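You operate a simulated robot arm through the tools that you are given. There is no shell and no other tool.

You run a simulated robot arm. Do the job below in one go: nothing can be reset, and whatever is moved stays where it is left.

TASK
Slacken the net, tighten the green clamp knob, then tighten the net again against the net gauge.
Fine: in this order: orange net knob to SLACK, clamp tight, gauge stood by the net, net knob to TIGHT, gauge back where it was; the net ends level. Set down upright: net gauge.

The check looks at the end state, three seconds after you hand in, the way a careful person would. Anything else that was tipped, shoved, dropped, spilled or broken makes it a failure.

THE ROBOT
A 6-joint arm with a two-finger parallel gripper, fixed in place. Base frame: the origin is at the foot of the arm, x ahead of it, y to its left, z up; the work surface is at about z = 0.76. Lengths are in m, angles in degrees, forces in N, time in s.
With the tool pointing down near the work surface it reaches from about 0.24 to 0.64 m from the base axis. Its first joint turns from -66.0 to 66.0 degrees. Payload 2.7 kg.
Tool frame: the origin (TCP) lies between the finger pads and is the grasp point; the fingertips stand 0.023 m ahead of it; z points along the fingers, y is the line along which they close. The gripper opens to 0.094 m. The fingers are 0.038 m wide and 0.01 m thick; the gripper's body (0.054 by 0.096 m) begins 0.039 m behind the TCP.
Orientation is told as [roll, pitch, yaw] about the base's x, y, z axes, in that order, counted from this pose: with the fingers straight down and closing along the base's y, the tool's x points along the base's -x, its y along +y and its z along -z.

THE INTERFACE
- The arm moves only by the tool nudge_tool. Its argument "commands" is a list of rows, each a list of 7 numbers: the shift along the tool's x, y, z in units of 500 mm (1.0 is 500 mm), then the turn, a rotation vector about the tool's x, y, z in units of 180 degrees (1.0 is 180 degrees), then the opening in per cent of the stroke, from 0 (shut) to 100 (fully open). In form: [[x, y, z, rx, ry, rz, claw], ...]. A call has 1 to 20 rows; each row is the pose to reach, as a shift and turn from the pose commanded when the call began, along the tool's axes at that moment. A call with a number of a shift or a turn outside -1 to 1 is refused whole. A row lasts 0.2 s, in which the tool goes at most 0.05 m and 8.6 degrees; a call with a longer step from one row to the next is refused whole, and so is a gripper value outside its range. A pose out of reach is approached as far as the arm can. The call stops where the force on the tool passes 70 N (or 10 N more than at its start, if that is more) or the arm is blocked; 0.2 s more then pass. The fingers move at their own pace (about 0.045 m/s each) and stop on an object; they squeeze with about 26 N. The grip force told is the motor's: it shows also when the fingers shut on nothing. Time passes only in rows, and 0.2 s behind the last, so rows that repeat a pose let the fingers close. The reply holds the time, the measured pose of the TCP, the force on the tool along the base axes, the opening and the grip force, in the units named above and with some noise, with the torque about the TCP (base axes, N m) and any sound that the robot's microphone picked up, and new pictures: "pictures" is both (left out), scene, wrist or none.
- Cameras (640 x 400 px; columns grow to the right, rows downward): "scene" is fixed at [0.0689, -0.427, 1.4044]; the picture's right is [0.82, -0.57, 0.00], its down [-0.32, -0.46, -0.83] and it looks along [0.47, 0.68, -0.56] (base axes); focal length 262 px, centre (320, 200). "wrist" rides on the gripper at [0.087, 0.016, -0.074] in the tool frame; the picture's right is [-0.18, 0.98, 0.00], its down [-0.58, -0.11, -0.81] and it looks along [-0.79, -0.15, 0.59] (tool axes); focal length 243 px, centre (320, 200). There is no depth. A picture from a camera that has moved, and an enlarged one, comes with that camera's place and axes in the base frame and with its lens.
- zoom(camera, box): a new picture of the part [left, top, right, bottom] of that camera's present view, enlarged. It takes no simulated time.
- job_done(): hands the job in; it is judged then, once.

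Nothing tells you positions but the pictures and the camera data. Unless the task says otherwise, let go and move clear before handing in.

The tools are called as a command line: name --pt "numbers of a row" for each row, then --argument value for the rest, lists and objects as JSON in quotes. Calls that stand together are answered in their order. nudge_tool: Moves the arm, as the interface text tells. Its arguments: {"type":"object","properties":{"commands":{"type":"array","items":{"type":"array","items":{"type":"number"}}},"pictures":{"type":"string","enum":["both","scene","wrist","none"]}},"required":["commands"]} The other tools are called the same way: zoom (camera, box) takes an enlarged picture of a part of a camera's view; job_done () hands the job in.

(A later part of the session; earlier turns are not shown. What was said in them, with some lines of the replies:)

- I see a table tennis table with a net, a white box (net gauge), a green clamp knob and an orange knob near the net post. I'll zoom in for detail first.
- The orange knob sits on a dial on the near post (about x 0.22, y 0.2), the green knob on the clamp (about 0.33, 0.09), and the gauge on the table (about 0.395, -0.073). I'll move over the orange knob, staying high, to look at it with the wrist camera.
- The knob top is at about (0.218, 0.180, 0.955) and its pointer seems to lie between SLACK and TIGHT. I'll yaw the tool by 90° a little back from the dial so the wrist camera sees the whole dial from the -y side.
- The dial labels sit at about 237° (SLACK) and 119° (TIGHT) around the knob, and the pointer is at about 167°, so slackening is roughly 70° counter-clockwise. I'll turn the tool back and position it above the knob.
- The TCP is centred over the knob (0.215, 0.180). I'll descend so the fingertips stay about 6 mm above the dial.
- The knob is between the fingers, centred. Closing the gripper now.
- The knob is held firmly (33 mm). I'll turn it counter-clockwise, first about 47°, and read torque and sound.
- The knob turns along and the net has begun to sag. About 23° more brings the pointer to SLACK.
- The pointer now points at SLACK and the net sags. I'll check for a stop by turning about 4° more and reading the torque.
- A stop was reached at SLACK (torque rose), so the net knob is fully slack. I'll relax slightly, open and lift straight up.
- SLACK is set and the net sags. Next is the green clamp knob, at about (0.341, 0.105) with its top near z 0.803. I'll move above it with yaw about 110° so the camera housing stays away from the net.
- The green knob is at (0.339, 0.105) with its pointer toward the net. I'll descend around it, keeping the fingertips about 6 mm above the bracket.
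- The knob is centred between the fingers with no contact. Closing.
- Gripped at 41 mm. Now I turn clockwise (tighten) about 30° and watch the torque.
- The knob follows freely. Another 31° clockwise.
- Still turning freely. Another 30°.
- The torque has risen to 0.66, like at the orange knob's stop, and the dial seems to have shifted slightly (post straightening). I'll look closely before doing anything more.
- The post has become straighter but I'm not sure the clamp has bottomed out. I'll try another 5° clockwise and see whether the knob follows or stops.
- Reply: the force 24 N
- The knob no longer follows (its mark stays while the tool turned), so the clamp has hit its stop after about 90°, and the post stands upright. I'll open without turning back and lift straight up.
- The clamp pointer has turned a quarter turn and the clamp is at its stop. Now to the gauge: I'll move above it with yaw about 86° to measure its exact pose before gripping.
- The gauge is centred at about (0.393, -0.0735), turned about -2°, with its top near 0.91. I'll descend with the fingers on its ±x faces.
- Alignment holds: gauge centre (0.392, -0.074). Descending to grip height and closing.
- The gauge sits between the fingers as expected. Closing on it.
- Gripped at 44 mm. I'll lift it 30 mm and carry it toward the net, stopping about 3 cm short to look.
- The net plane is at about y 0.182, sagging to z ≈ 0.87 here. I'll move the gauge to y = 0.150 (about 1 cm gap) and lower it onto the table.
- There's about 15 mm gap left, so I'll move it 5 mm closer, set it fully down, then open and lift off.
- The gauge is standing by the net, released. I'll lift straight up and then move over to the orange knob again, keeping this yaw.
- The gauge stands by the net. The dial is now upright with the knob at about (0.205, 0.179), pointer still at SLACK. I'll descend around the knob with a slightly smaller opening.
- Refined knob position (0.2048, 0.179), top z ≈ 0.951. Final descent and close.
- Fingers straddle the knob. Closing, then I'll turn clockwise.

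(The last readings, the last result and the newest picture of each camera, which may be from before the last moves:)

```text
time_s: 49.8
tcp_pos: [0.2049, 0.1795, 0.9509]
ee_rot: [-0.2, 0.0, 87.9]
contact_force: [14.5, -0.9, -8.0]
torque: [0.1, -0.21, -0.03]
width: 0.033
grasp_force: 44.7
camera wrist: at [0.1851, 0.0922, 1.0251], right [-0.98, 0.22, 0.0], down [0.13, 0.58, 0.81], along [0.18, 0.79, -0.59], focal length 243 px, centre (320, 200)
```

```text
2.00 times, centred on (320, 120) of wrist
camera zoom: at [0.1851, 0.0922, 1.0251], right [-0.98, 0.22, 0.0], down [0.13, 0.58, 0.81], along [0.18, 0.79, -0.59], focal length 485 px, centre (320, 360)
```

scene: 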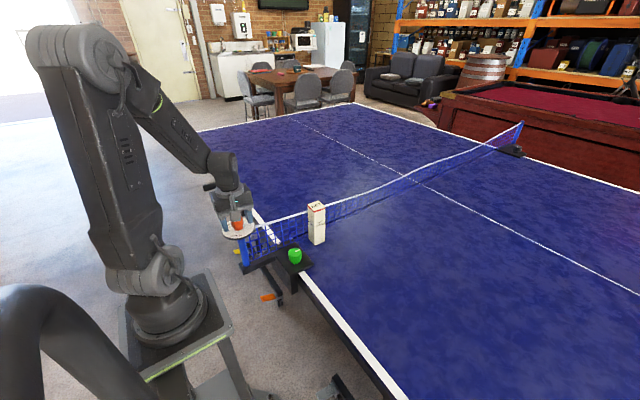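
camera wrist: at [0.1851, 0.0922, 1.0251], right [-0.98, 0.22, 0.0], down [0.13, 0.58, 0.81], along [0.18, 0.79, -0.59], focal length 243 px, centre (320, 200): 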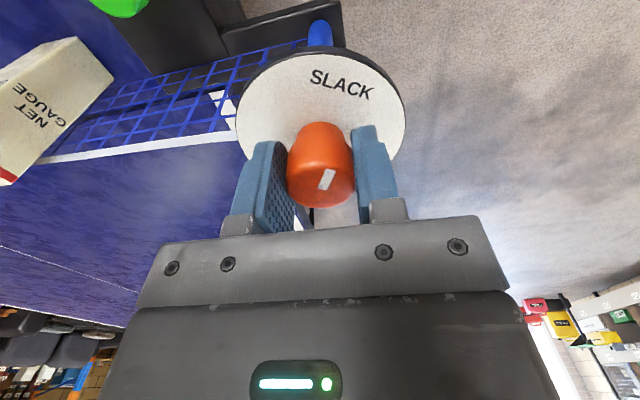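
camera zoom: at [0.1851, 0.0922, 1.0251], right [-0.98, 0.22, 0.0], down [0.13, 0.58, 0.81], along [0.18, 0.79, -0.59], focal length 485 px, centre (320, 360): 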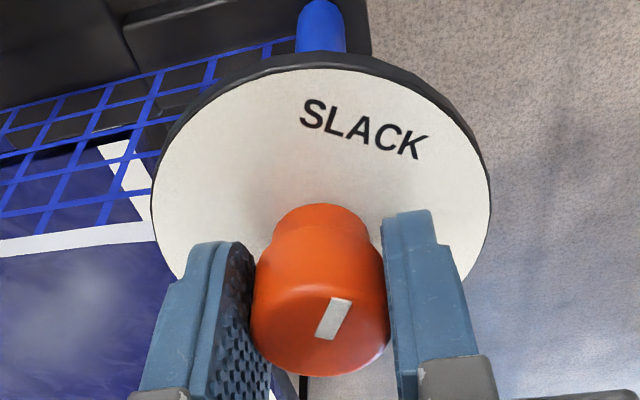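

Gripped. A small lateral shift to relieve the side force, then turn clockwise 40°.

nudge_tool --pt "0 -0.0015 0 0 0 0 0" --pt "0 -0.003 0 0 0 0.025 0" --pt "0 -0.003 0 0 0 0.055 0" --pt "0 -0.003 0 0 0 0.085 0" --pt "0 -0.003 0 0 0 0.115 0" --pt "0 -0.003 0 0 0 0.145 0" --pt "0 -0.003 0 0 0 0.175 0" --pt "0 -0.003 0 0 0 0.205 0" --pt "0 -0.003 0 0 0 0.222 0"

zoom --camera "wrist" --box '[220, 20, 420, 220]'

```text
time_s: 51.8
tcp_pos: [0.2051, 0.1793, 0.9508]
ee_rot: [0.0, -0.2, 48.0]
contact_force: [-7.0, 14.2, 5.8]
torque: [-0.59, 0.88, 0.01]
width: 0.0329
grasp_force: 44.8
camera wrist: at [0.1353, 0.1251, 1.025], right [-0.61, 0.8, 0.0], down [0.47, 0.36, 0.81], along [0.64, 0.49, -0.59], focal length 243 px, centre (320, 200)
```

scene: 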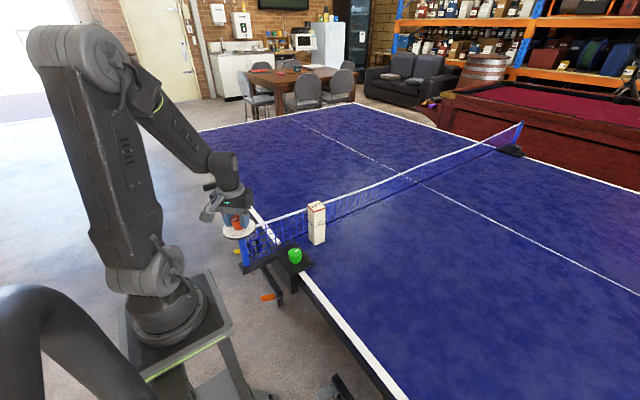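
wrist: 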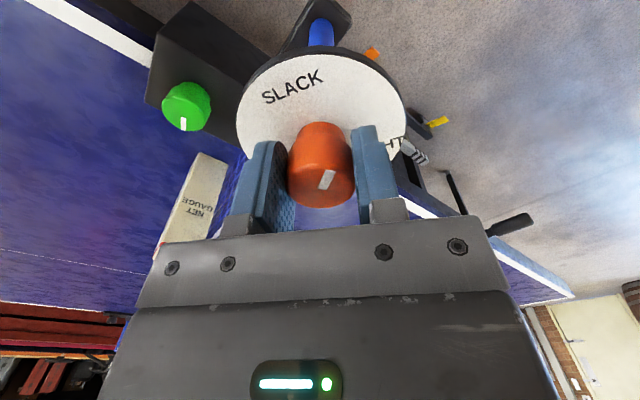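

```text
2.00 times, centred on (320, 120) of wrist
camera zoom: at [0.1353, 0.1251, 1.025], right [-0.61, 0.8, 0.0], down [0.47, 0.36, 0.81], along [0.64, 0.49, -0.59], focal length 485 px, centre (320, 360)
```

zoom: 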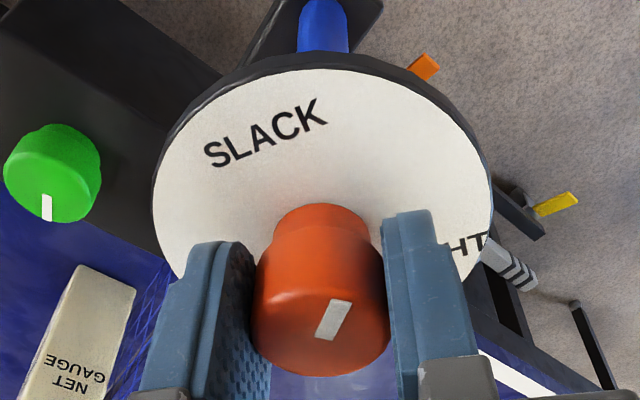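

The knob follows and the net rises. Another 40° clockwise.

nudge_tool --pt "0 0 0 0 0 0.025 0" --pt "0 0 0 0 0 0.055 0" --pt "0 0 0 0 0 0.085 0" --pt "0 0 0 0 0 0.115 0" --pt "0 0 0 0 0 0.145 0" --pt "0 0 0 0 0 0.175 0" --pt "0 0 0 0 0 0.205 0" --pt "0 0 0 0 0 0.222 0"

zoom --camera "wrist" --box '[220, 20, 420, 220]'

zoom --camera "scene" --box '[200, 110, 540, 310]'

```text
time_s: 53.6
tcp_pos: [0.2062, 0.1792, 0.9509]
ee_rot: [0.2, -0.1, 7.9]
contact_force: [-7.8, 29.1, -0.9]
torque: [0.28, 1.04, 0.03]
width: 0.0328
grasp_force: 45.3
camera wrist: at [0.1177, 0.1832, 1.0249], right [0.05, 1.0, 0.0], down [0.59, -0.03, 0.81], along [0.81, -0.04, -0.59], focal length 243 px, centre (320, 200)
```

scene: 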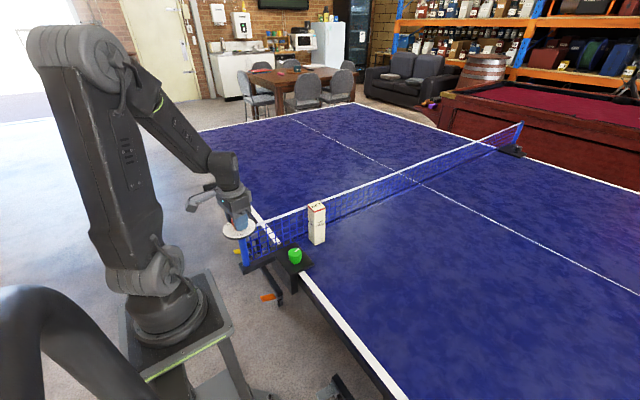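
wrist: 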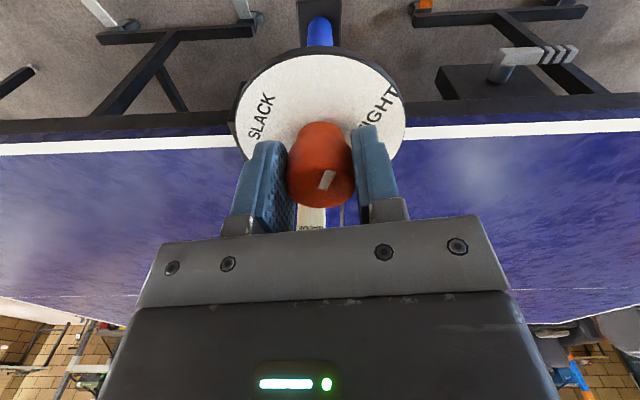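

```text
2.00 times, centred on (320, 120) of wrist
camera zoom: at [0.1177, 0.1832, 1.0249], right [0.05, 1.0, 0.0], down [0.59, -0.03, 0.81], along [0.81, -0.04, -0.59], focal length 485 px, centre (320, 360)
```

zoom: 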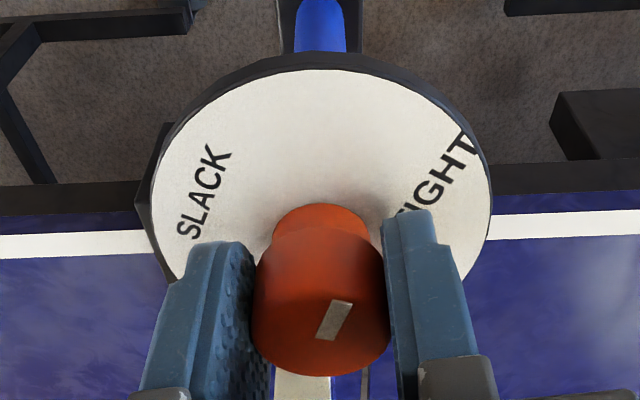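

```text
1.88 times, centred on (370, 210) of scene
camera zoom: at [0.0687, -0.4262, 1.4047], right [0.82, -0.57, 0.0], down [-0.32, -0.46, -0.83], along [0.47, 0.68, -0.56], focal length 494 px, centre (226, 181)
```

zoom: 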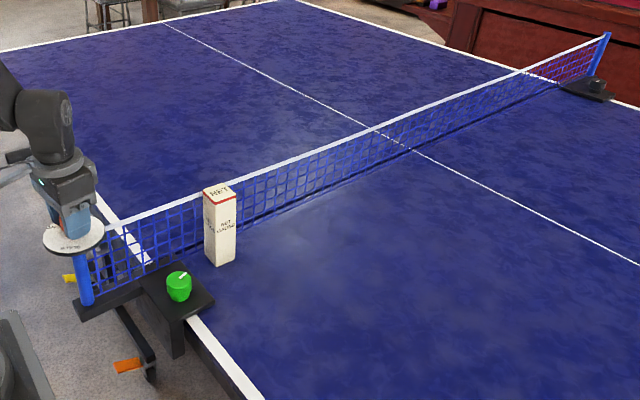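

The knob follows. A side force of 29 N shows the tool is a little off the knob axis, so I'll shift about 1.5 mm in +y to relieve it and check.

nudge_tool --pt "0 0.0015 0 0 0 0 0" --pt "0.001 0.003 0 0 0 0 0" --pt "0.001 0.003 0 0 0 0 0" --pictures "none"

```text
time_s: 54.4
tcp_pos: [0.2056, 0.1798, 0.9518]
ee_rot: [0.0, -0.1, 8.1]
contact_force: [7.1, 8.5, -0.1]
torque: [0.15, -1.03, 0.01]
width: 0.0328
grasp_force: 44.9
```

Side force is down to 8 N. Now turning a further 36° toward TIGHT.

nudge_tool --pt "0 0.001 0 0 0 0.025 0" --pt "0 0.001 0 0 0 0.055 0" --pt "0 0.001 0 0 0 0.085 0" --pt "0 0.001 0 0 0 0.115 0" --pt "0 0.001 0 0 0 0.145 0" --pt "0 0.001 0 0 0 0.175 0" --pt "0 0.001 0 0 0 0.2 0"

zoom --camera "wrist" --box '[220, 20, 420, 220]'

zoom --camera "scene" --box '[200, 110, 540, 310]'

```text
time_s: 56.0
tcp_pos: [0.2044, 0.1806, 0.9506]
ee_rot: [-0.1, 0.0, -28.2]
contact_force: [3.7, 0.6, 11.6]
torque: [-0.42, -0.39, -0.01]
width: 0.0328
grasp_force: 45.3
camera wrist: at [0.1362, 0.2352, 1.0251], right [0.63, 0.78, 0.0], down [0.46, -0.37, 0.81], along [0.63, -0.5, -0.59], focal length 243 px, centre (320, 200)
```

scene: 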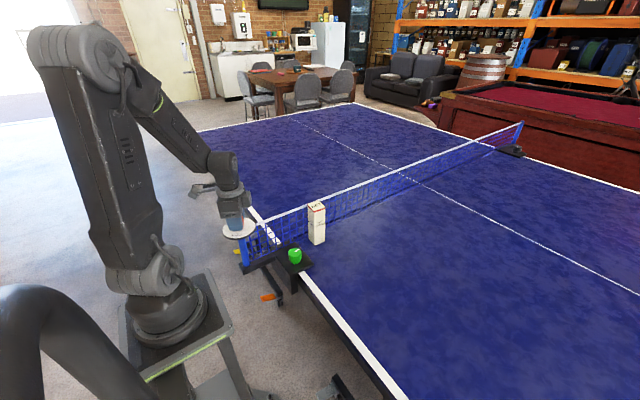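
wrist: 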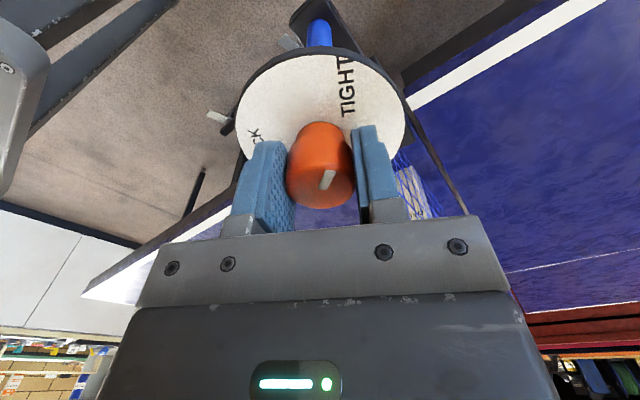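

```text
2.00 times, centred on (320, 120) of wrist
camera zoom: at [0.1362, 0.2352, 1.0251], right [0.63, 0.78, 0.0], down [0.46, -0.37, 0.81], along [0.63, -0.5, -0.59], focal length 485 px, centre (320, 360)
```

zoom: 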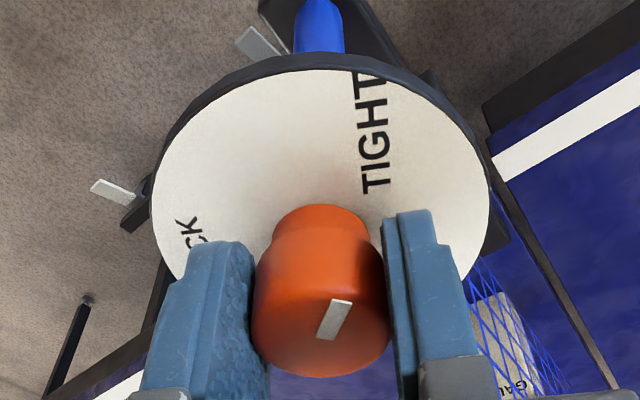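

```text
1.88 times, centred on (370, 210) of scene
camera zoom: at [0.0689, -0.4271, 1.4044], right [0.82, -0.57, 0.0], down [-0.32, -0.46, -0.83], along [0.47, 0.68, -0.56], focal length 494 px, centre (226, 181)
```

zoom: 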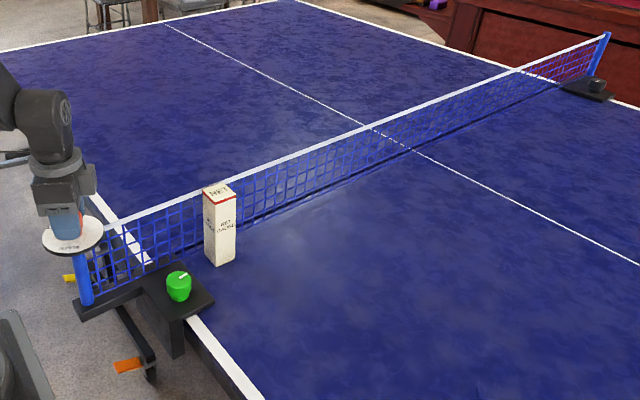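

The net is nearly level and the pointer is close to TIGHT (about 4° short). I'll turn 5° more and check for the stop.

nudge_tool --pt "0 0 0 0 0 0.012 0" --pt "0 0 0 0 0 0.024 0" --pt "0 0 0 0 0 0.03 0" --pt "0 0 0 0 0 0.03 0" --pictures "wrist"

zoom --camera "wrist" --box '[220, 20, 420, 220]'

```text
time_s: 57.0
tcp_pos: [0.204, 0.1805, 0.9513]
ee_rot: [-0.1, 0.0, -33.5]
contact_force: [1.9, 4.4, 5.4]
torque: [0.06, -0.21, 0.0]
width: 0.0329
grasp_force: 45.4
camera wrist: at [0.1416, 0.2414, 1.0251], right [0.7, 0.72, 0.0], down [0.42, -0.41, 0.81], along [0.58, -0.56, -0.59], focal length 243 px, centre (320, 200)
```

wrist: 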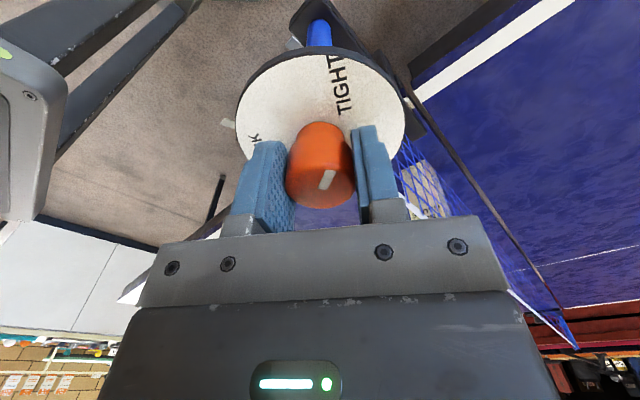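

```text
2.00 times, centred on (320, 120) of wrist
camera zoom: at [0.1416, 0.2414, 1.0251], right [0.7, 0.72, 0.0], down [0.42, -0.41, 0.81], along [0.58, -0.56, -0.59], focal length 485 px, centre (320, 360)
```

zoom: 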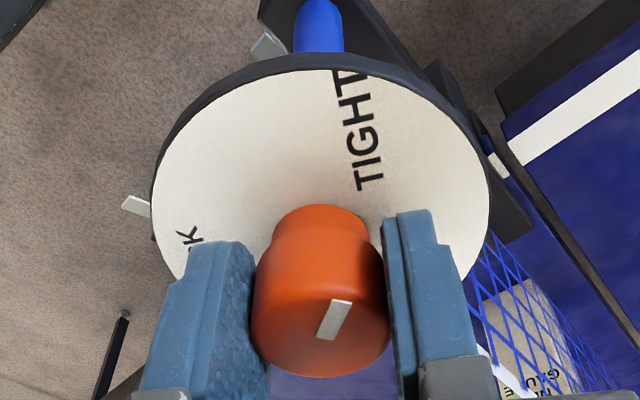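

No stop yet; the pointer reads about 121° against the label at about 118–120°. A few more degrees.

nudge_tool --pt "0 0 0 0 0 0.008 0" --pt "0 0 0 0 0 0.016 0" --pt "0 0 0 0 0 0.016 0" --pictures "both"

zoom --camera "wrist" --box '[220, 20, 420, 220]'

zoom --camera "scene" --box '[200, 110, 540, 310]'

```text
time_s: 57.8
tcp_pos: [0.2052, 0.1814, 0.9514]
ee_rot: [0.0, 0.0, -36.3]
contact_force: [1.6, 9.2, -4.3]
torque: [-0.16, -0.23, -0.02]
width: 0.0329
grasp_force: 44.9
camera wrist: at [0.1447, 0.2445, 1.0251], right [0.73, 0.68, 0.0], down [0.4, -0.43, 0.81], along [0.55, -0.59, -0.59], focal length 243 px, centre (320, 200)
```

scene: 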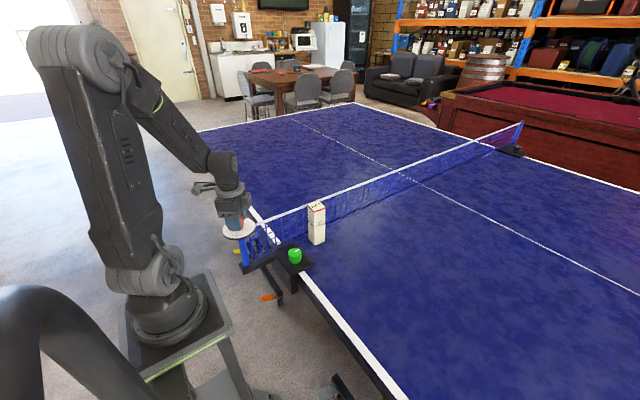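
wrist: 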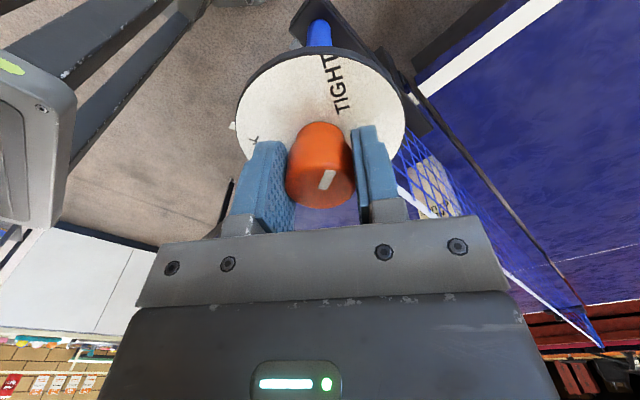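

```text
2.00 times, centred on (320, 120) of wrist
camera zoom: at [0.1447, 0.2445, 1.0251], right [0.73, 0.68, 0.0], down [0.4, -0.43, 0.81], along [0.55, -0.59, -0.59], focal length 485 px, centre (320, 360)
```

zoom: 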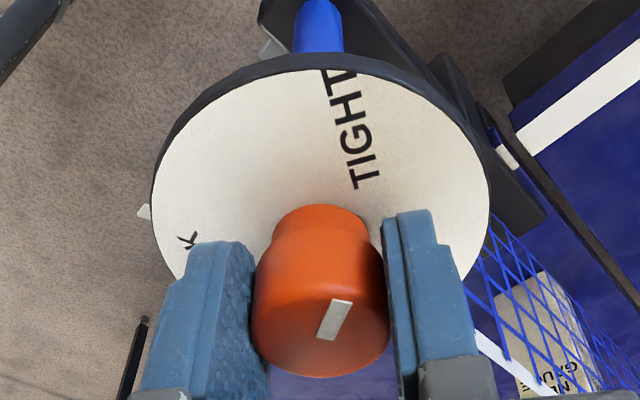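

```text
1.88 times, centred on (370, 210) of scene
camera zoom: at [0.0689, -0.4267, 1.4045], right [0.82, -0.57, 0.0], down [-0.32, -0.46, -0.83], along [0.47, 0.68, -0.56], focal length 494 px, centre (226, 181)
```

zoom: 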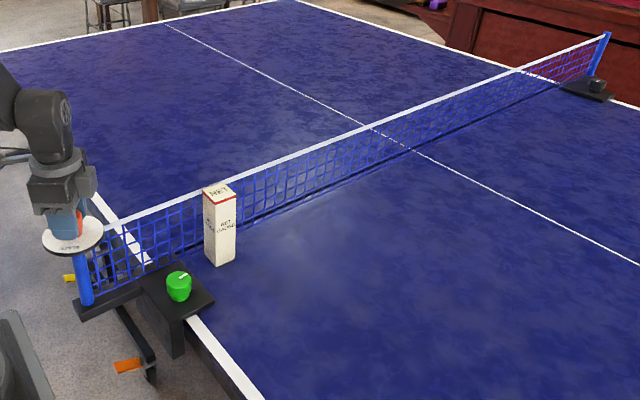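

The pointer is aligned with TIGHT now. Let me check the net line for straightness and any remaining sag.

zoom --camera "scene" --box '[250, 160, 400, 240]'

zoom --camera "scene" --box '[380, 110, 530, 200]'

zoom --camera "scene" --box '[295, 190, 345, 250]'

```text
4.27 times, centred on (325, 200) of scene
camera zoom: at [0.0689, -0.4267, 1.4045], right [0.82, -0.57, 0.0], down [-0.32, -0.46, -0.83], along [0.47, 0.68, -0.56], focal length 1120 px, centre (299, 200)
```

zoom: 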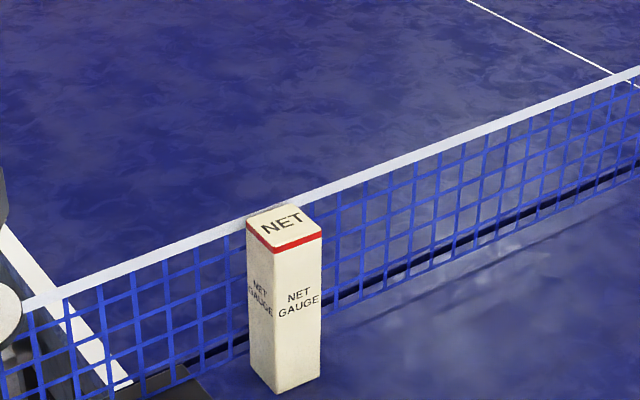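

```text
4.27 times, centred on (455, 155) of scene
camera zoom: at [0.0689, -0.4267, 1.4045], right [0.82, -0.57, 0.0], down [-0.32, -0.46, -0.83], along [0.47, 0.68, -0.56], focal length 1120 px, centre (-256, 392)
```

zoom: 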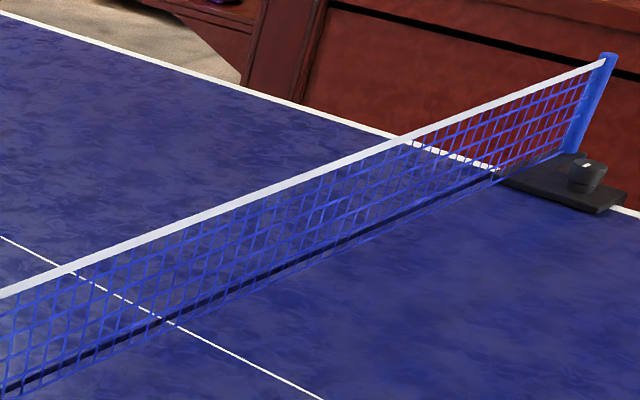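

```text
6.67 times, centred on (320, 220) of scene
camera zoom: at [0.0689, -0.4267, 1.4045], right [0.82, -0.57, 0.0], down [-0.32, -0.46, -0.83], along [0.47, 0.68, -0.56], focal length 1750 px, centre (320, 67)
```

zoom: 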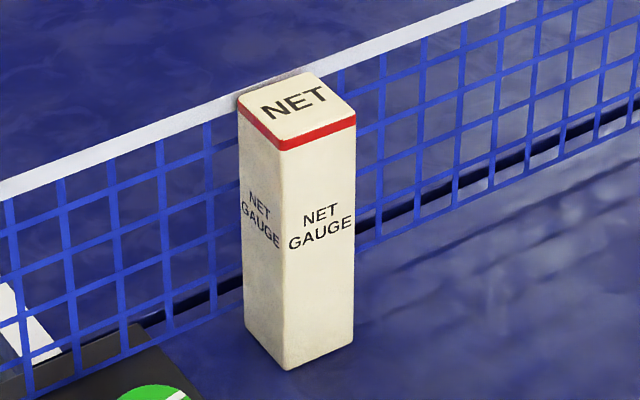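

The net top is straight and level with the gauge top, and the pointer (117.7°) matches the TIGHT label (117.9°). I'll release the knob and lift.

nudge_tool --pt "0 0 0 0 0 0 25" --pt "0 0 0 0 0 0 45" --pt "0 0 0 0 0 0 58" --pt "0 0 0 0 0 0 60" --pt "0 0 0 0 0 0 60" --pt "0 0 -0.03 0 0 0 60" --pt "0 0 -0.07 0 0 0 60" --pt "0 0 -0.12 0 0 0 60" --pt "0 0 -0.18 0 0 0 60" --pt "0 0 -0.22 0 0 0 60"

zoom --camera "wrist" --box '[220, 0, 420, 120]'

zoom --camera "scene" --box '[205, 195, 285, 255]'

```text
time_s: 60.0
tcp_pos: [0.2044, 0.1807, 1.0612]
ee_rot: [-0.1, 0.0, -36.4]
contact_force: [0.7, 0.5, 0.0]
torque: [-0.01, -0.01, 0.04]
width: 0.0561
grasp_force: 0.1
camera wrist: at [0.1442, 0.2447, 1.1355], right [0.73, 0.68, 0.0], down [0.4, -0.43, 0.81], along [0.55, -0.59, -0.59], focal length 243 px, centre (320, 200)
```

scene: 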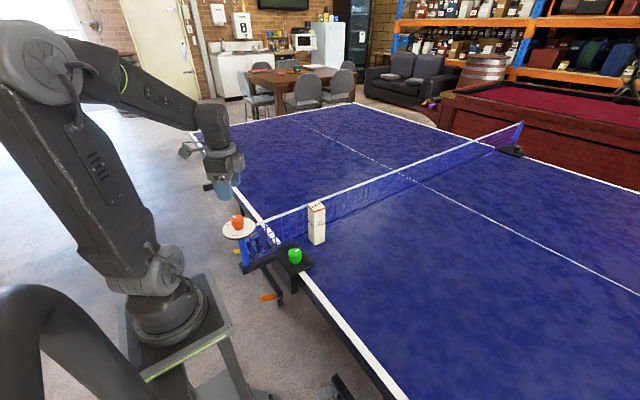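
wrist: 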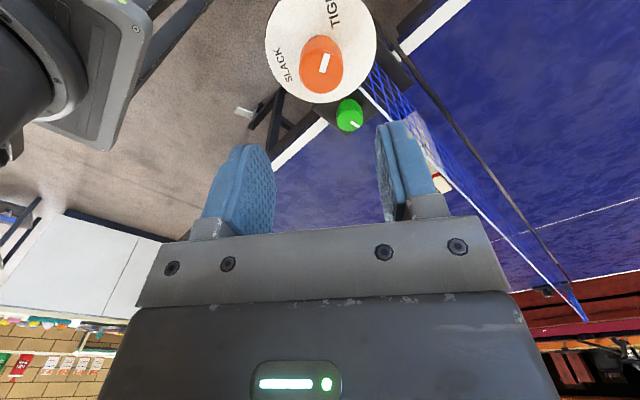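

```text
3.20 times, centred on (320, 60) of wrist
camera zoom: at [0.1442, 0.2447, 1.1355], right [0.73, 0.68, 0.0], down [0.4, -0.43, 0.81], along [0.55, -0.59, -0.59], focal length 776 px, centre (320, 648)
```

zoom: 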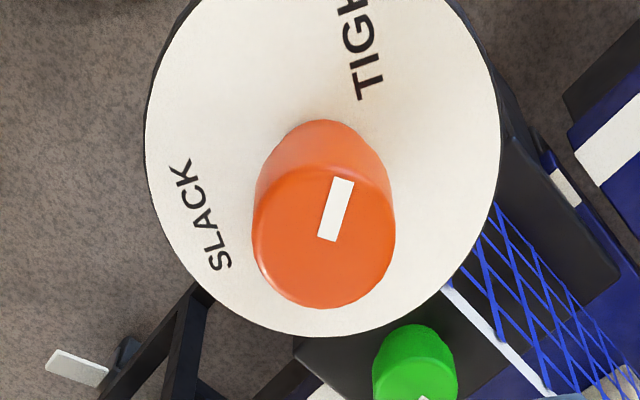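

```text
6.67 times, centred on (245, 225) of scene
camera zoom: at [0.0689, -0.427, 1.4044], right [0.82, -0.57, 0.0], down [-0.32, -0.46, -0.83], along [0.47, 0.68, -0.56], focal length 1750 px, centre (820, 33)
```

zoom: 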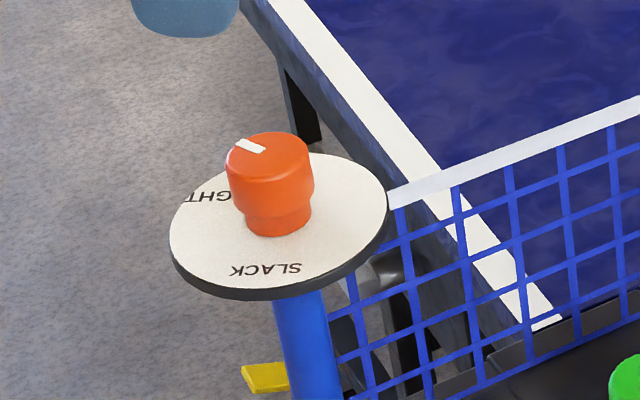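

The knob stays at TIGHT. Now I go back over the gauge with the same yaw used before.

nudge_tool --pt "-0.0241 0.0142 0 0 0 -0.0383 60" --pt "-0.0482 0.0285 0 0 0 -0.0767 60" --pt "-0.0723 0.0427 0 0 0 -0.115 70" --pt "-0.0964 0.057 0 0 0 -0.1533 70" --pt "-0.1204 0.0712 0 0 0 -0.1917 70" --pt "-0.1445 0.0855 0 0 0 -0.23 70" --pt "-0.1686 0.0997 0 0 0 -0.2683 70" --pt "-0.1927 0.114 0 0 0 -0.3067 70" --pt "-0.2168 0.1282 0 0 0 -0.345 70" --pt "-0.2409 0.1424 0 0 0 -0.3833 70" --pt "-0.265 0.1567 0 0 0 -0.4217 70" --pt "-0.2891 0.1709 0 0 0 -0.46 70" --pt "-0.3132 0.1852 0 0 0 -0.4983 70" --pt "-0.3373 0.1994 0 0 0 -0.5367 70" --pt "-0.3613 0.2137 0 0 0 -0.575 70" --pt "-0.3854 0.2279 0 0 0 -0.6133 70" --pt "-0.4095 0.2422 0 0 0 -0.6517 70" --pt "-0.4336 0.2564 0 0 0 -0.69 70"

zoom --camera "wrist" --box '[240, 0, 400, 140]'

```text
time_s: 63.8
tcp_pos: [0.4551, 0.1559, 1.0605]
ee_rot: [0.1, 0.0, 88.1]
contact_force: [-0.1, 0.7, -0.3]
torque: [0.01, -0.01, 0.02]
width: 0.0657
grasp_force: 0.1
camera wrist: at [0.4366, 0.069, 1.135], right [-0.98, 0.22, 0.0], down [0.13, 0.58, 0.81], along [0.17, 0.79, -0.59], focal length 243 px, centre (320, 200)
```

scene: 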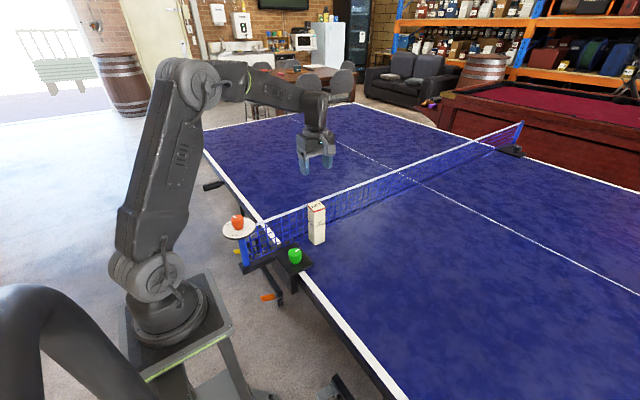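
wrist: 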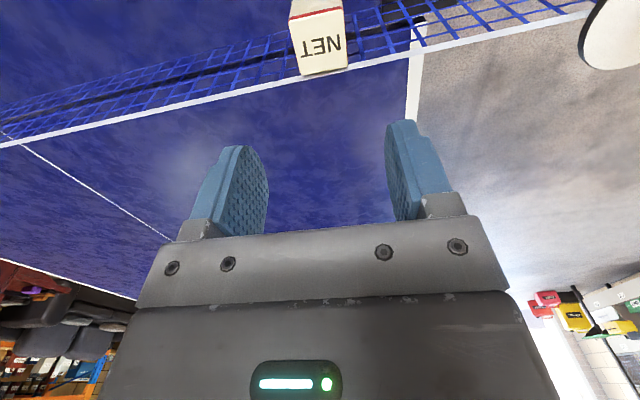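

```text
2.86 times, centred on (320, 70) of wrist
camera zoom: at [0.4366, 0.069, 1.135], right [-0.98, 0.22, 0.0], down [0.13, 0.58, 0.81], along [0.17, 0.79, -0.59], focal length 693 px, centre (320, 571)
```

zoom: 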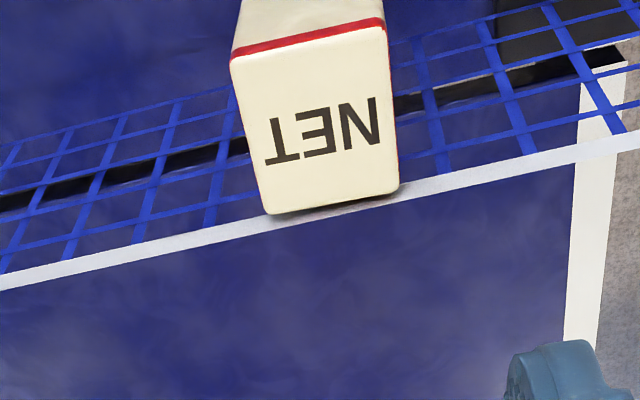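

The gauge stands 2–3 mm from the level net at (0.4555, 0.155). I'll grip it 4 mm toward -y of centre for extra clearance from the net, descending straight.

nudge_tool --pt "0.008 0 0.03 0 0 0 70" --pt "0.008 0 0.08 0 0 0 70" --pt "0.008 0 0.13 0 0 0 70" --pt "0.008 0 0.18 0 0 0 70" --pt "0.008 0 0.22 0 0 0 70"

zoom --camera "scene" --box '[270, 160, 390, 260]'

zoom --camera "wrist" --box '[180, 20, 460, 220]'

```text
time_s: 65.0
tcp_pos: [0.4552, 0.1505, 0.9513]
ee_rot: [0.0, 0.1, 87.8]
contact_force: [0.0, 0.2, -0.6]
torque: [0.01, 0.01, -0.02]
width: 0.0658
grasp_force: 0.1
camera wrist: at [0.4358, 0.0651, 1.0246], right [-0.98, 0.22, 0.0], down [0.13, 0.58, 0.81], along [0.18, 0.79, -0.59], focal length 243 px, centre (320, 200)
```

scene: 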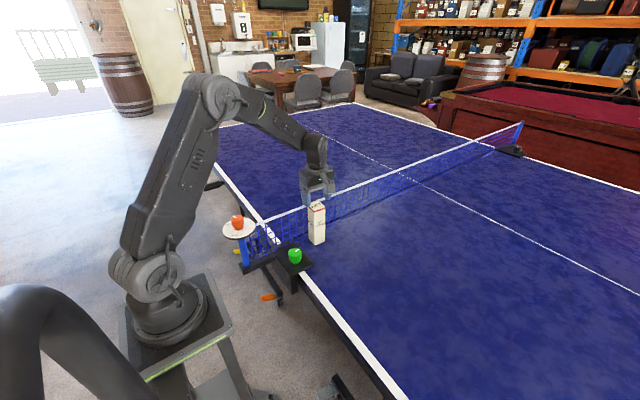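
wrist: 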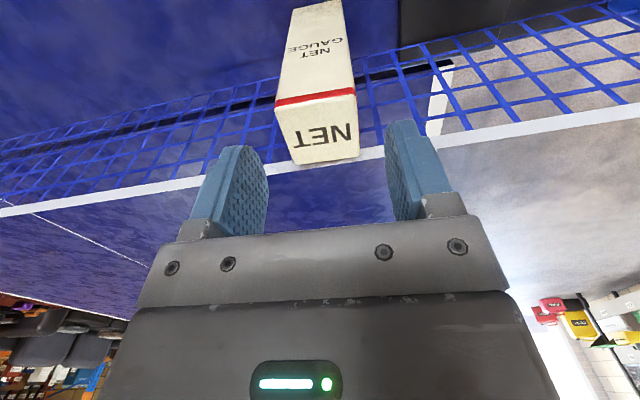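

```text
4.00 times, centred on (330, 210) of scene
camera zoom: at [0.0689, -0.427, 1.4044], right [0.82, -0.57, 0.0], down [-0.32, -0.46, -0.83], along [0.47, 0.68, -0.56], focal length 1050 px, centre (280, 160)
```

zoom: 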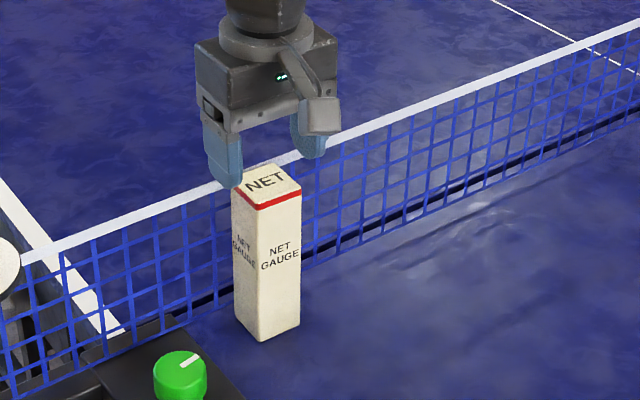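

```text
2.00 times, centred on (320, 120) of wrist
camera zoom: at [0.4358, 0.0651, 1.0246], right [-0.98, 0.22, 0.0], down [0.13, 0.58, 0.81], along [0.18, 0.79, -0.59], focal length 485 px, centre (320, 360)
```

zoom: 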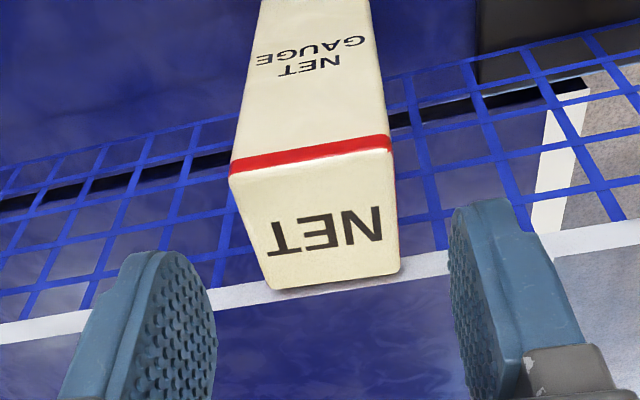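

Clearances look fine. Descending to grip height.

nudge_tool --pt "0 0 0.025 0 0 0 70" --pt "0 0 0.05 0 0 0 70" --pt "0 0 0.075 0 0 0 70" --pt "0 0 0.1 0 0 0 70" --pt "0 0 0.123 0 0 0 70" --pt "0 0 0.123 0 0 0 70"

zoom --camera "scene" --box '[270, 160, 390, 260]'

```text
time_s: 66.4
tcp_pos: [0.4549, 0.1516, 0.8878]
ee_rot: [0.0, 0.0, 87.9]
contact_force: [0.3, -0.2, 0.2]
torque: [0.0, -0.03, 0.03]
width: 0.0659
grasp_force: 0.0
camera wrist: at [0.4356, 0.0651, 0.9628], right [-0.98, 0.22, 0.0], down [0.13, 0.58, 0.81], along [0.18, 0.79, -0.59], focal length 243 px, centre (320, 200)
```

scene: 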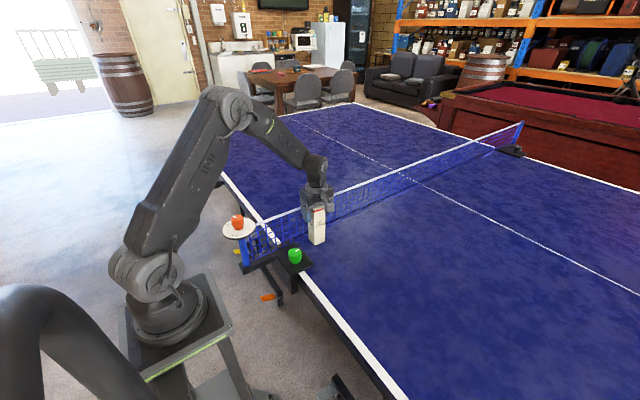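
wrist: 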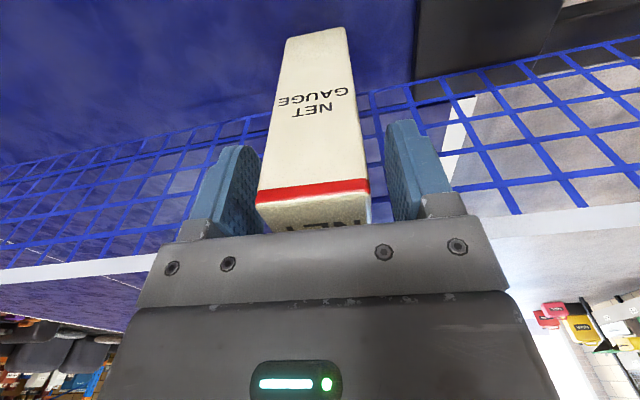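

```text
4.00 times, centred on (330, 210) of scene
camera zoom: at [0.0689, -0.427, 1.4044], right [0.82, -0.57, 0.0], down [-0.32, -0.46, -0.83], along [0.47, 0.68, -0.56], focal length 1050 px, centre (280, 160)
```

zoom: 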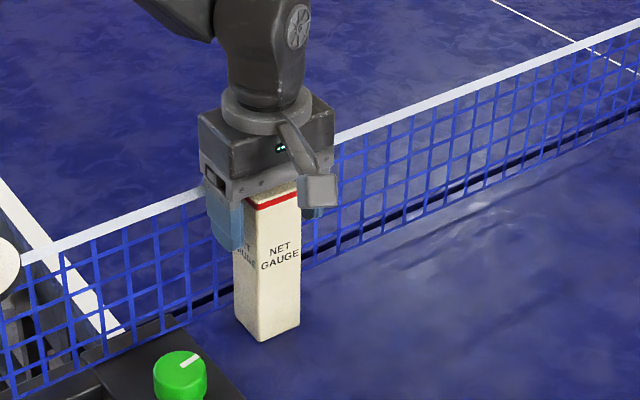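

In position with no contact. Closing on the gauge.

nudge_tool --pt "0 0 0 0 0 0 60" --pt "0 0 0 0 0 0 50" --pt "0 0 0 0 0 0 40" --pt "0 0 0 0 0 0 30" --pt "0 0 0 0 0 0 30" --pt "0 0 0 0 0 0 30" --pictures "none"

```text
time_s: 67.8
tcp_pos: [0.4553, 0.1515, 0.888]
ee_rot: [0.1, 0.0, 87.9]
contact_force: [0.3, -0.2, 0.3]
torque: [-0.02, -0.05, -0.03]
width: 0.0436
grasp_force: 26.0
```

Gripped. I'll lift slightly, draw it away from the net, raise it 30 mm and carry it back to the starting spot.

nudge_tool --pt "0 0 -0.006 0 0 0 30" --pt "0.02 0 -0.008 0 0 0 30" --pt "0.045 0.005 -0.02 0 0 0 30" --pt "0.08 0.014 -0.04 0 0 0 30" --pt "0.12 0.025 -0.06 0 0 0 30" --pt "0.16 0.036 -0.06 0 0 0 30" --pt "0.2 0.046 -0.06 0 0 0 30" --pt "0.24 0.056 -0.06 0 0 0 30" --pt "0.28 0.066 -0.06 0 0 0 30" --pt "0.32 0.076 -0.06 0 0 0 30" --pt "0.36 0.086 -0.06 0 0 0 30" --pt "0.4 0.096 -0.06 0 0 0 30" --pt "0.435 0.104 -0.06 0 0 0 30" --pt "0.455 0.109 -0.06 0 0 0 30" --pt "0.4614 0.1096 -0.06 0 0 0 30"

zoom --camera "scene" --box '[260, 220, 380, 310]'

```text
time_s: 71.0
tcp_pos: [0.392, -0.0767, 0.9189]
ee_rot: [-0.1, 0.0, 87.9]
contact_force: [-0.2, 0.3, -1.6]
torque: [0.04, 0.02, -0.02]
width: 0.0436
grasp_force: 25.9
camera wrist: at [0.3722, -0.164, 0.9939], right [-0.98, 0.22, 0.0], down [0.13, 0.58, 0.81], along [0.18, 0.79, -0.59], focal length 243 px, centre (320, 200)
```

scene: 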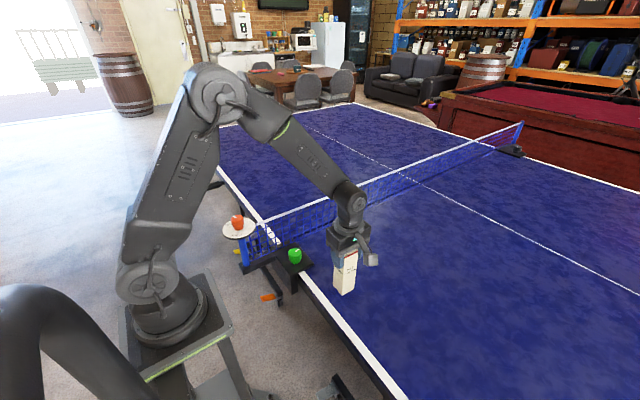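
wrist: 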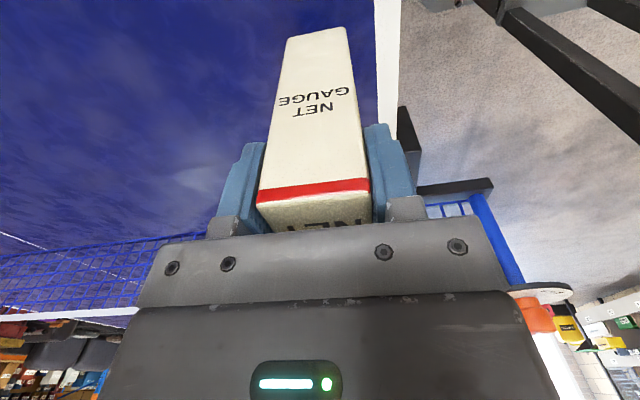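

```text
4.44 times, centred on (320, 265) of scene
camera zoom: at [0.0689, -0.427, 1.4044], right [0.82, -0.57, 0.0], down [-0.32, -0.46, -0.83], along [0.47, 0.68, -0.56], focal length 1166 px, centre (320, -89)
```

zoom: 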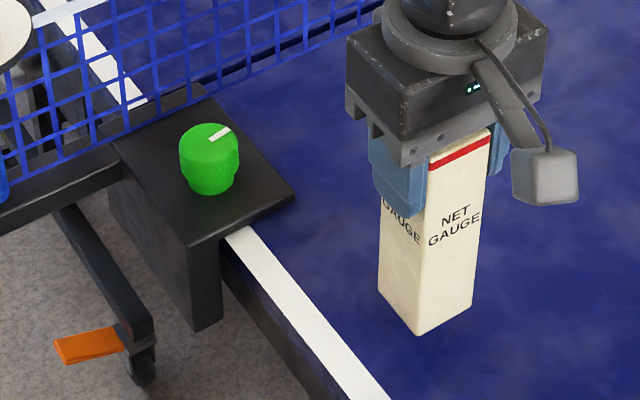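

It's over the original spot. Lowering gently.

nudge_tool --pt "0 0 0.015 0 0 0 30" --pt "0 0 0.03 0 0 0 30" --pt "0 0 0.042 0 0 0 30" --pt "0 0 0.052 0 0 0 30" --pt "0 0 0.057 0 0 0 30" --pt "0 0 0.0598 0 0 0 30" --pt "0 0 0.0598 0 0 0 30" --pictures "scene"

zoom --camera "scene" --box '[260, 220, 380, 310]'

```text
time_s: 72.6
tcp_pos: [0.3912, -0.0779, 0.8895]
ee_rot: [0.1, 0.0, 87.9]
contact_force: [-0.6, 0.4, -2.3]
torque: [-0.03, 0.03, -0.01]
width: 0.0436
grasp_force: 26.5
```

scene: 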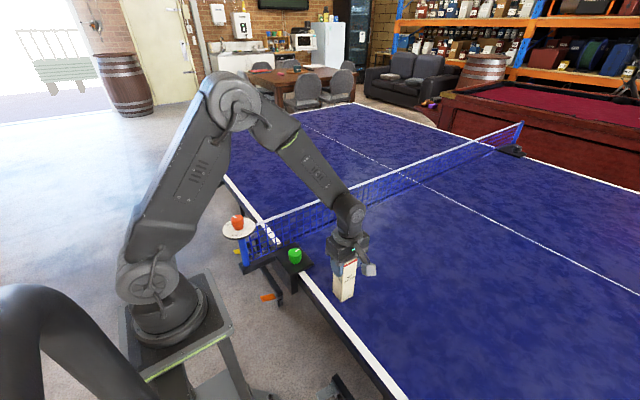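

```text
4.44 times, centred on (320, 265) of scene
camera zoom: at [0.0689, -0.427, 1.4044], right [0.82, -0.57, 0.0], down [-0.32, -0.46, -0.83], along [0.47, 0.68, -0.56], focal length 1166 px, centre (320, -89)
```

zoom: 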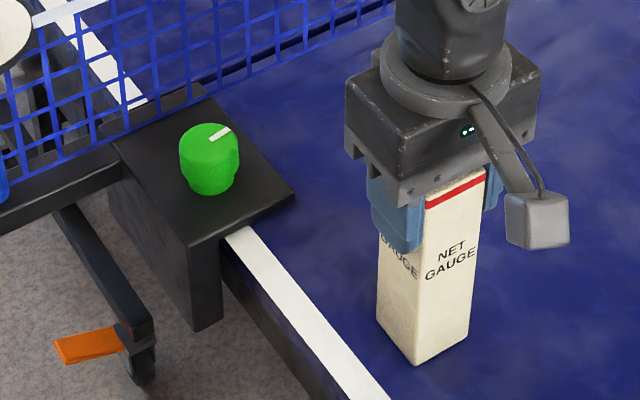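

The footprint matches the starting picture. The force suggests it still hangs slightly, so I'll lower another half millimetre or so until contact.

nudge_tool --pt "0 0 0.001 0 0 0 30" --pt "0 0 0.0015 0 0 0 30" --pictures "none"

```text
time_s: 73.2
tcp_pos: [0.3912, -0.0761, 0.8894]
ee_rot: [0.0, 0.0, 87.8]
contact_force: [-1.5, 0.4, 0.8]
torque: [0.06, 0.17, -0.01]
width: 0.0438
grasp_force: 26.0
```

Contact made. Opening and then lifting straight up.

nudge_tool --pt "0 0 0 0 0 0 45" --pt "0 0 0 0 0 0 55" --pt "0 0 0 0 0 0 65" --pt "0 0 0 0 0 0 70" --pt "0 0 0 0 0 0 70" --pt "0 0 -0.02 0 0 0 70" --pt "0 0 -0.06 0 0 0 70" --pt "0 0 -0.12 0 0 0 70" --pt "0 0 -0.18 0 0 0 70" --pt "0 0 -0.24 0 0 0 70" --pt "0 0 -0.3 0 0 0 70" --pt "0 0 -0.36 0 0 0 70"

zoom --camera "scene" --box '[260, 220, 380, 310]'

zoom --camera "scene" --box '[200, 110, 540, 310]'

zoom --camera "scene" --box '[215, 200, 305, 260]'

```text
time_s: 75.8
tcp_pos: [0.3918, -0.0767, 1.0678]
ee_rot: [0.0, 0.0, 87.9]
contact_force: [1.1, -1.2, -0.1]
torque: [0.05, -0.01, 0.0]
width: 0.0657
grasp_force: 0.1
camera wrist: at [0.3722, -0.1639, 1.1425], right [-0.98, 0.22, 0.0], down [0.13, 0.58, 0.81], along [0.18, 0.79, -0.59], focal length 243 px, centre (320, 200)
```

scene: 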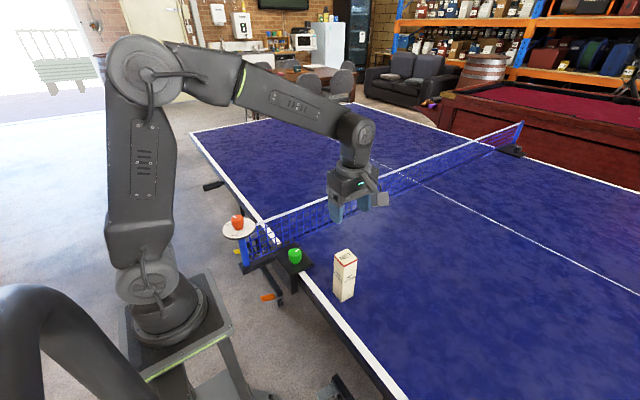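
wrist: 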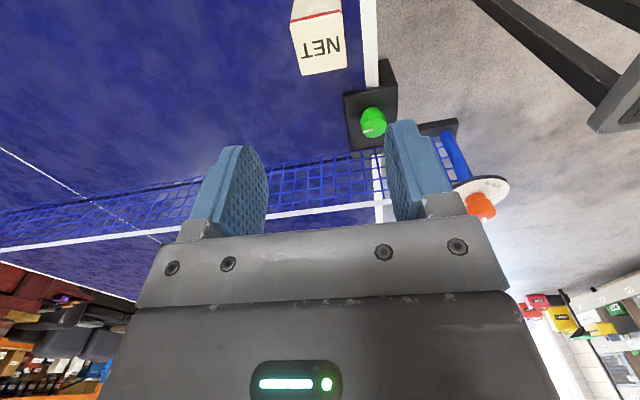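

```text
4.44 times, centred on (320, 265) of scene
camera zoom: at [0.0689, -0.427, 1.4044], right [0.82, -0.57, 0.0], down [-0.32, -0.46, -0.83], along [0.47, 0.68, -0.56], focal length 1166 px, centre (320, -89)
```

zoom: 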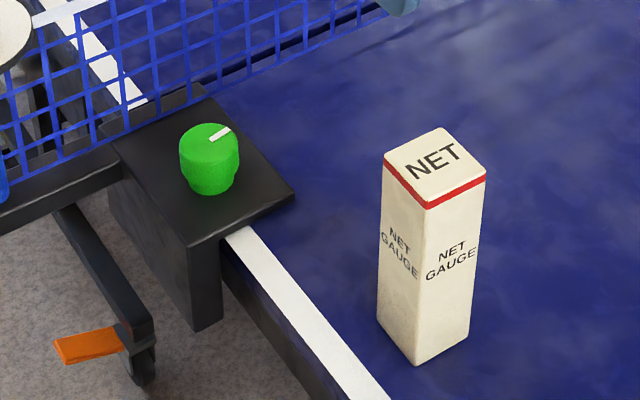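

```text
1.88 times, centred on (370, 210) of scene
camera zoom: at [0.0689, -0.427, 1.4044], right [0.82, -0.57, 0.0], down [-0.32, -0.46, -0.83], along [0.47, 0.68, -0.56], focal length 494 px, centre (226, 181)
```

zoom: 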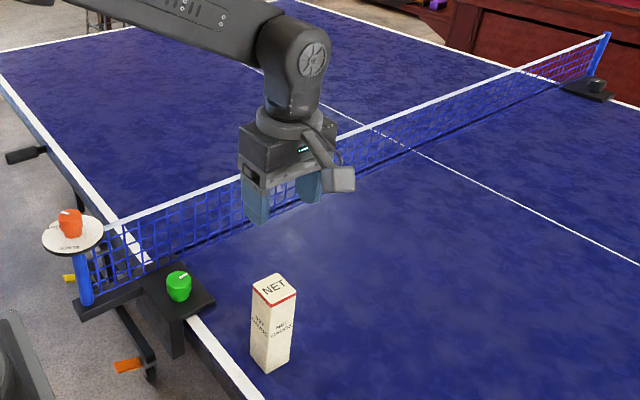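

```text
6.67 times, centred on (260, 230) of scene
camera zoom: at [0.0689, -0.427, 1.4044], right [0.82, -0.57, 0.0], down [-0.32, -0.46, -0.83], along [0.47, 0.68, -0.56], focal length 1750 px, centre (720, 0)
```

zoom: 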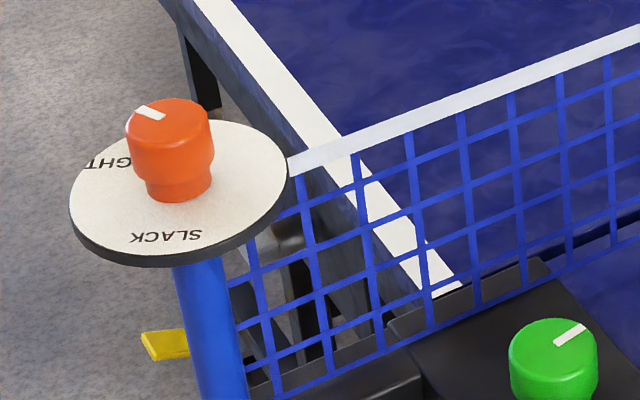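

Everything reads as required: green clamp at its stop, orange pointer at TIGHT, net straight and level, and the gauge upright on its original spot. I'll move a bit further clear before handing in.

nudge_tool --pt "0 0 -0.04 0 0 0 70" --pt "0 0 -0.1 0 0 0 70" --pt "0 0 -0.16 0 0 0 70" --pt "0 0 -0.2 0 0 0 70"

```text
time_s: 76.8
tcp_pos: [0.3917, -0.0777, 1.1686]
ee_rot: [0.1, 0.0, 87.9]
contact_force: [-0.4, -0.4, 0.4]
torque: [-0.01, 0.02, 0.0]
width: 0.0659
grasp_force: 0.1
camera wrist: at [0.3723, -0.1641, 1.2433], right [-0.98, 0.22, 0.0], down [0.13, 0.58, 0.81], along [0.18, 0.79, -0.59], focal length 243 px, centre (320, 200)
```

scene: 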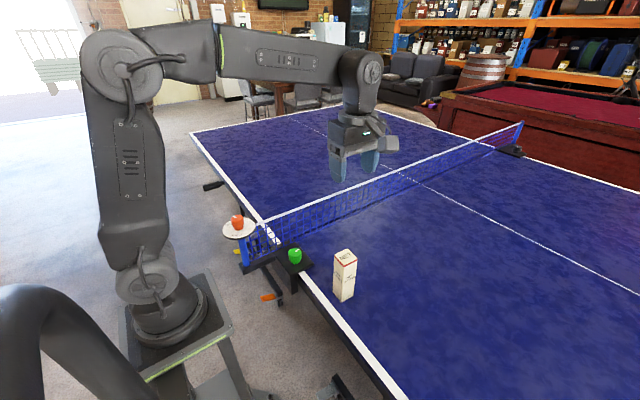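
wrist: 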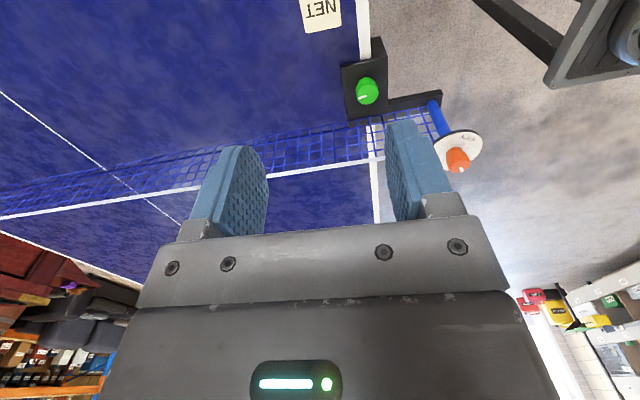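

The arm is clear, the net is level, the knobs are set and the gauge is back upright where it began. Handing in.

job_done

```text
The job is handed in.
```

I finished the job in the order you gave and handed it in; I haven't seen the check's result.

- **Net slackened:** I turned the orange knob counter-clockwise to SLACK, where it hit a stop and the net sagged.
- **Clamp tightened:** I turned the green knob clockwise about 90° until it hit its stop. The net post, which had been leaning, came upright.
- **Gauge by the net:** I stood the gauge 2–3 mm from the net before tightening.
- **Net tightened:** I turned the orange knob clockwise until its pointer lined up with the TIGHT label. I felt no hard stop there, so I went by the label. The net top then looked straight and level with the top of the gauge.
- **Gauge returned:** The gauge stands upright on its original spot, within about 2 mm going by the pictures.

I saw nothing else move, and the arm is clear of the table.
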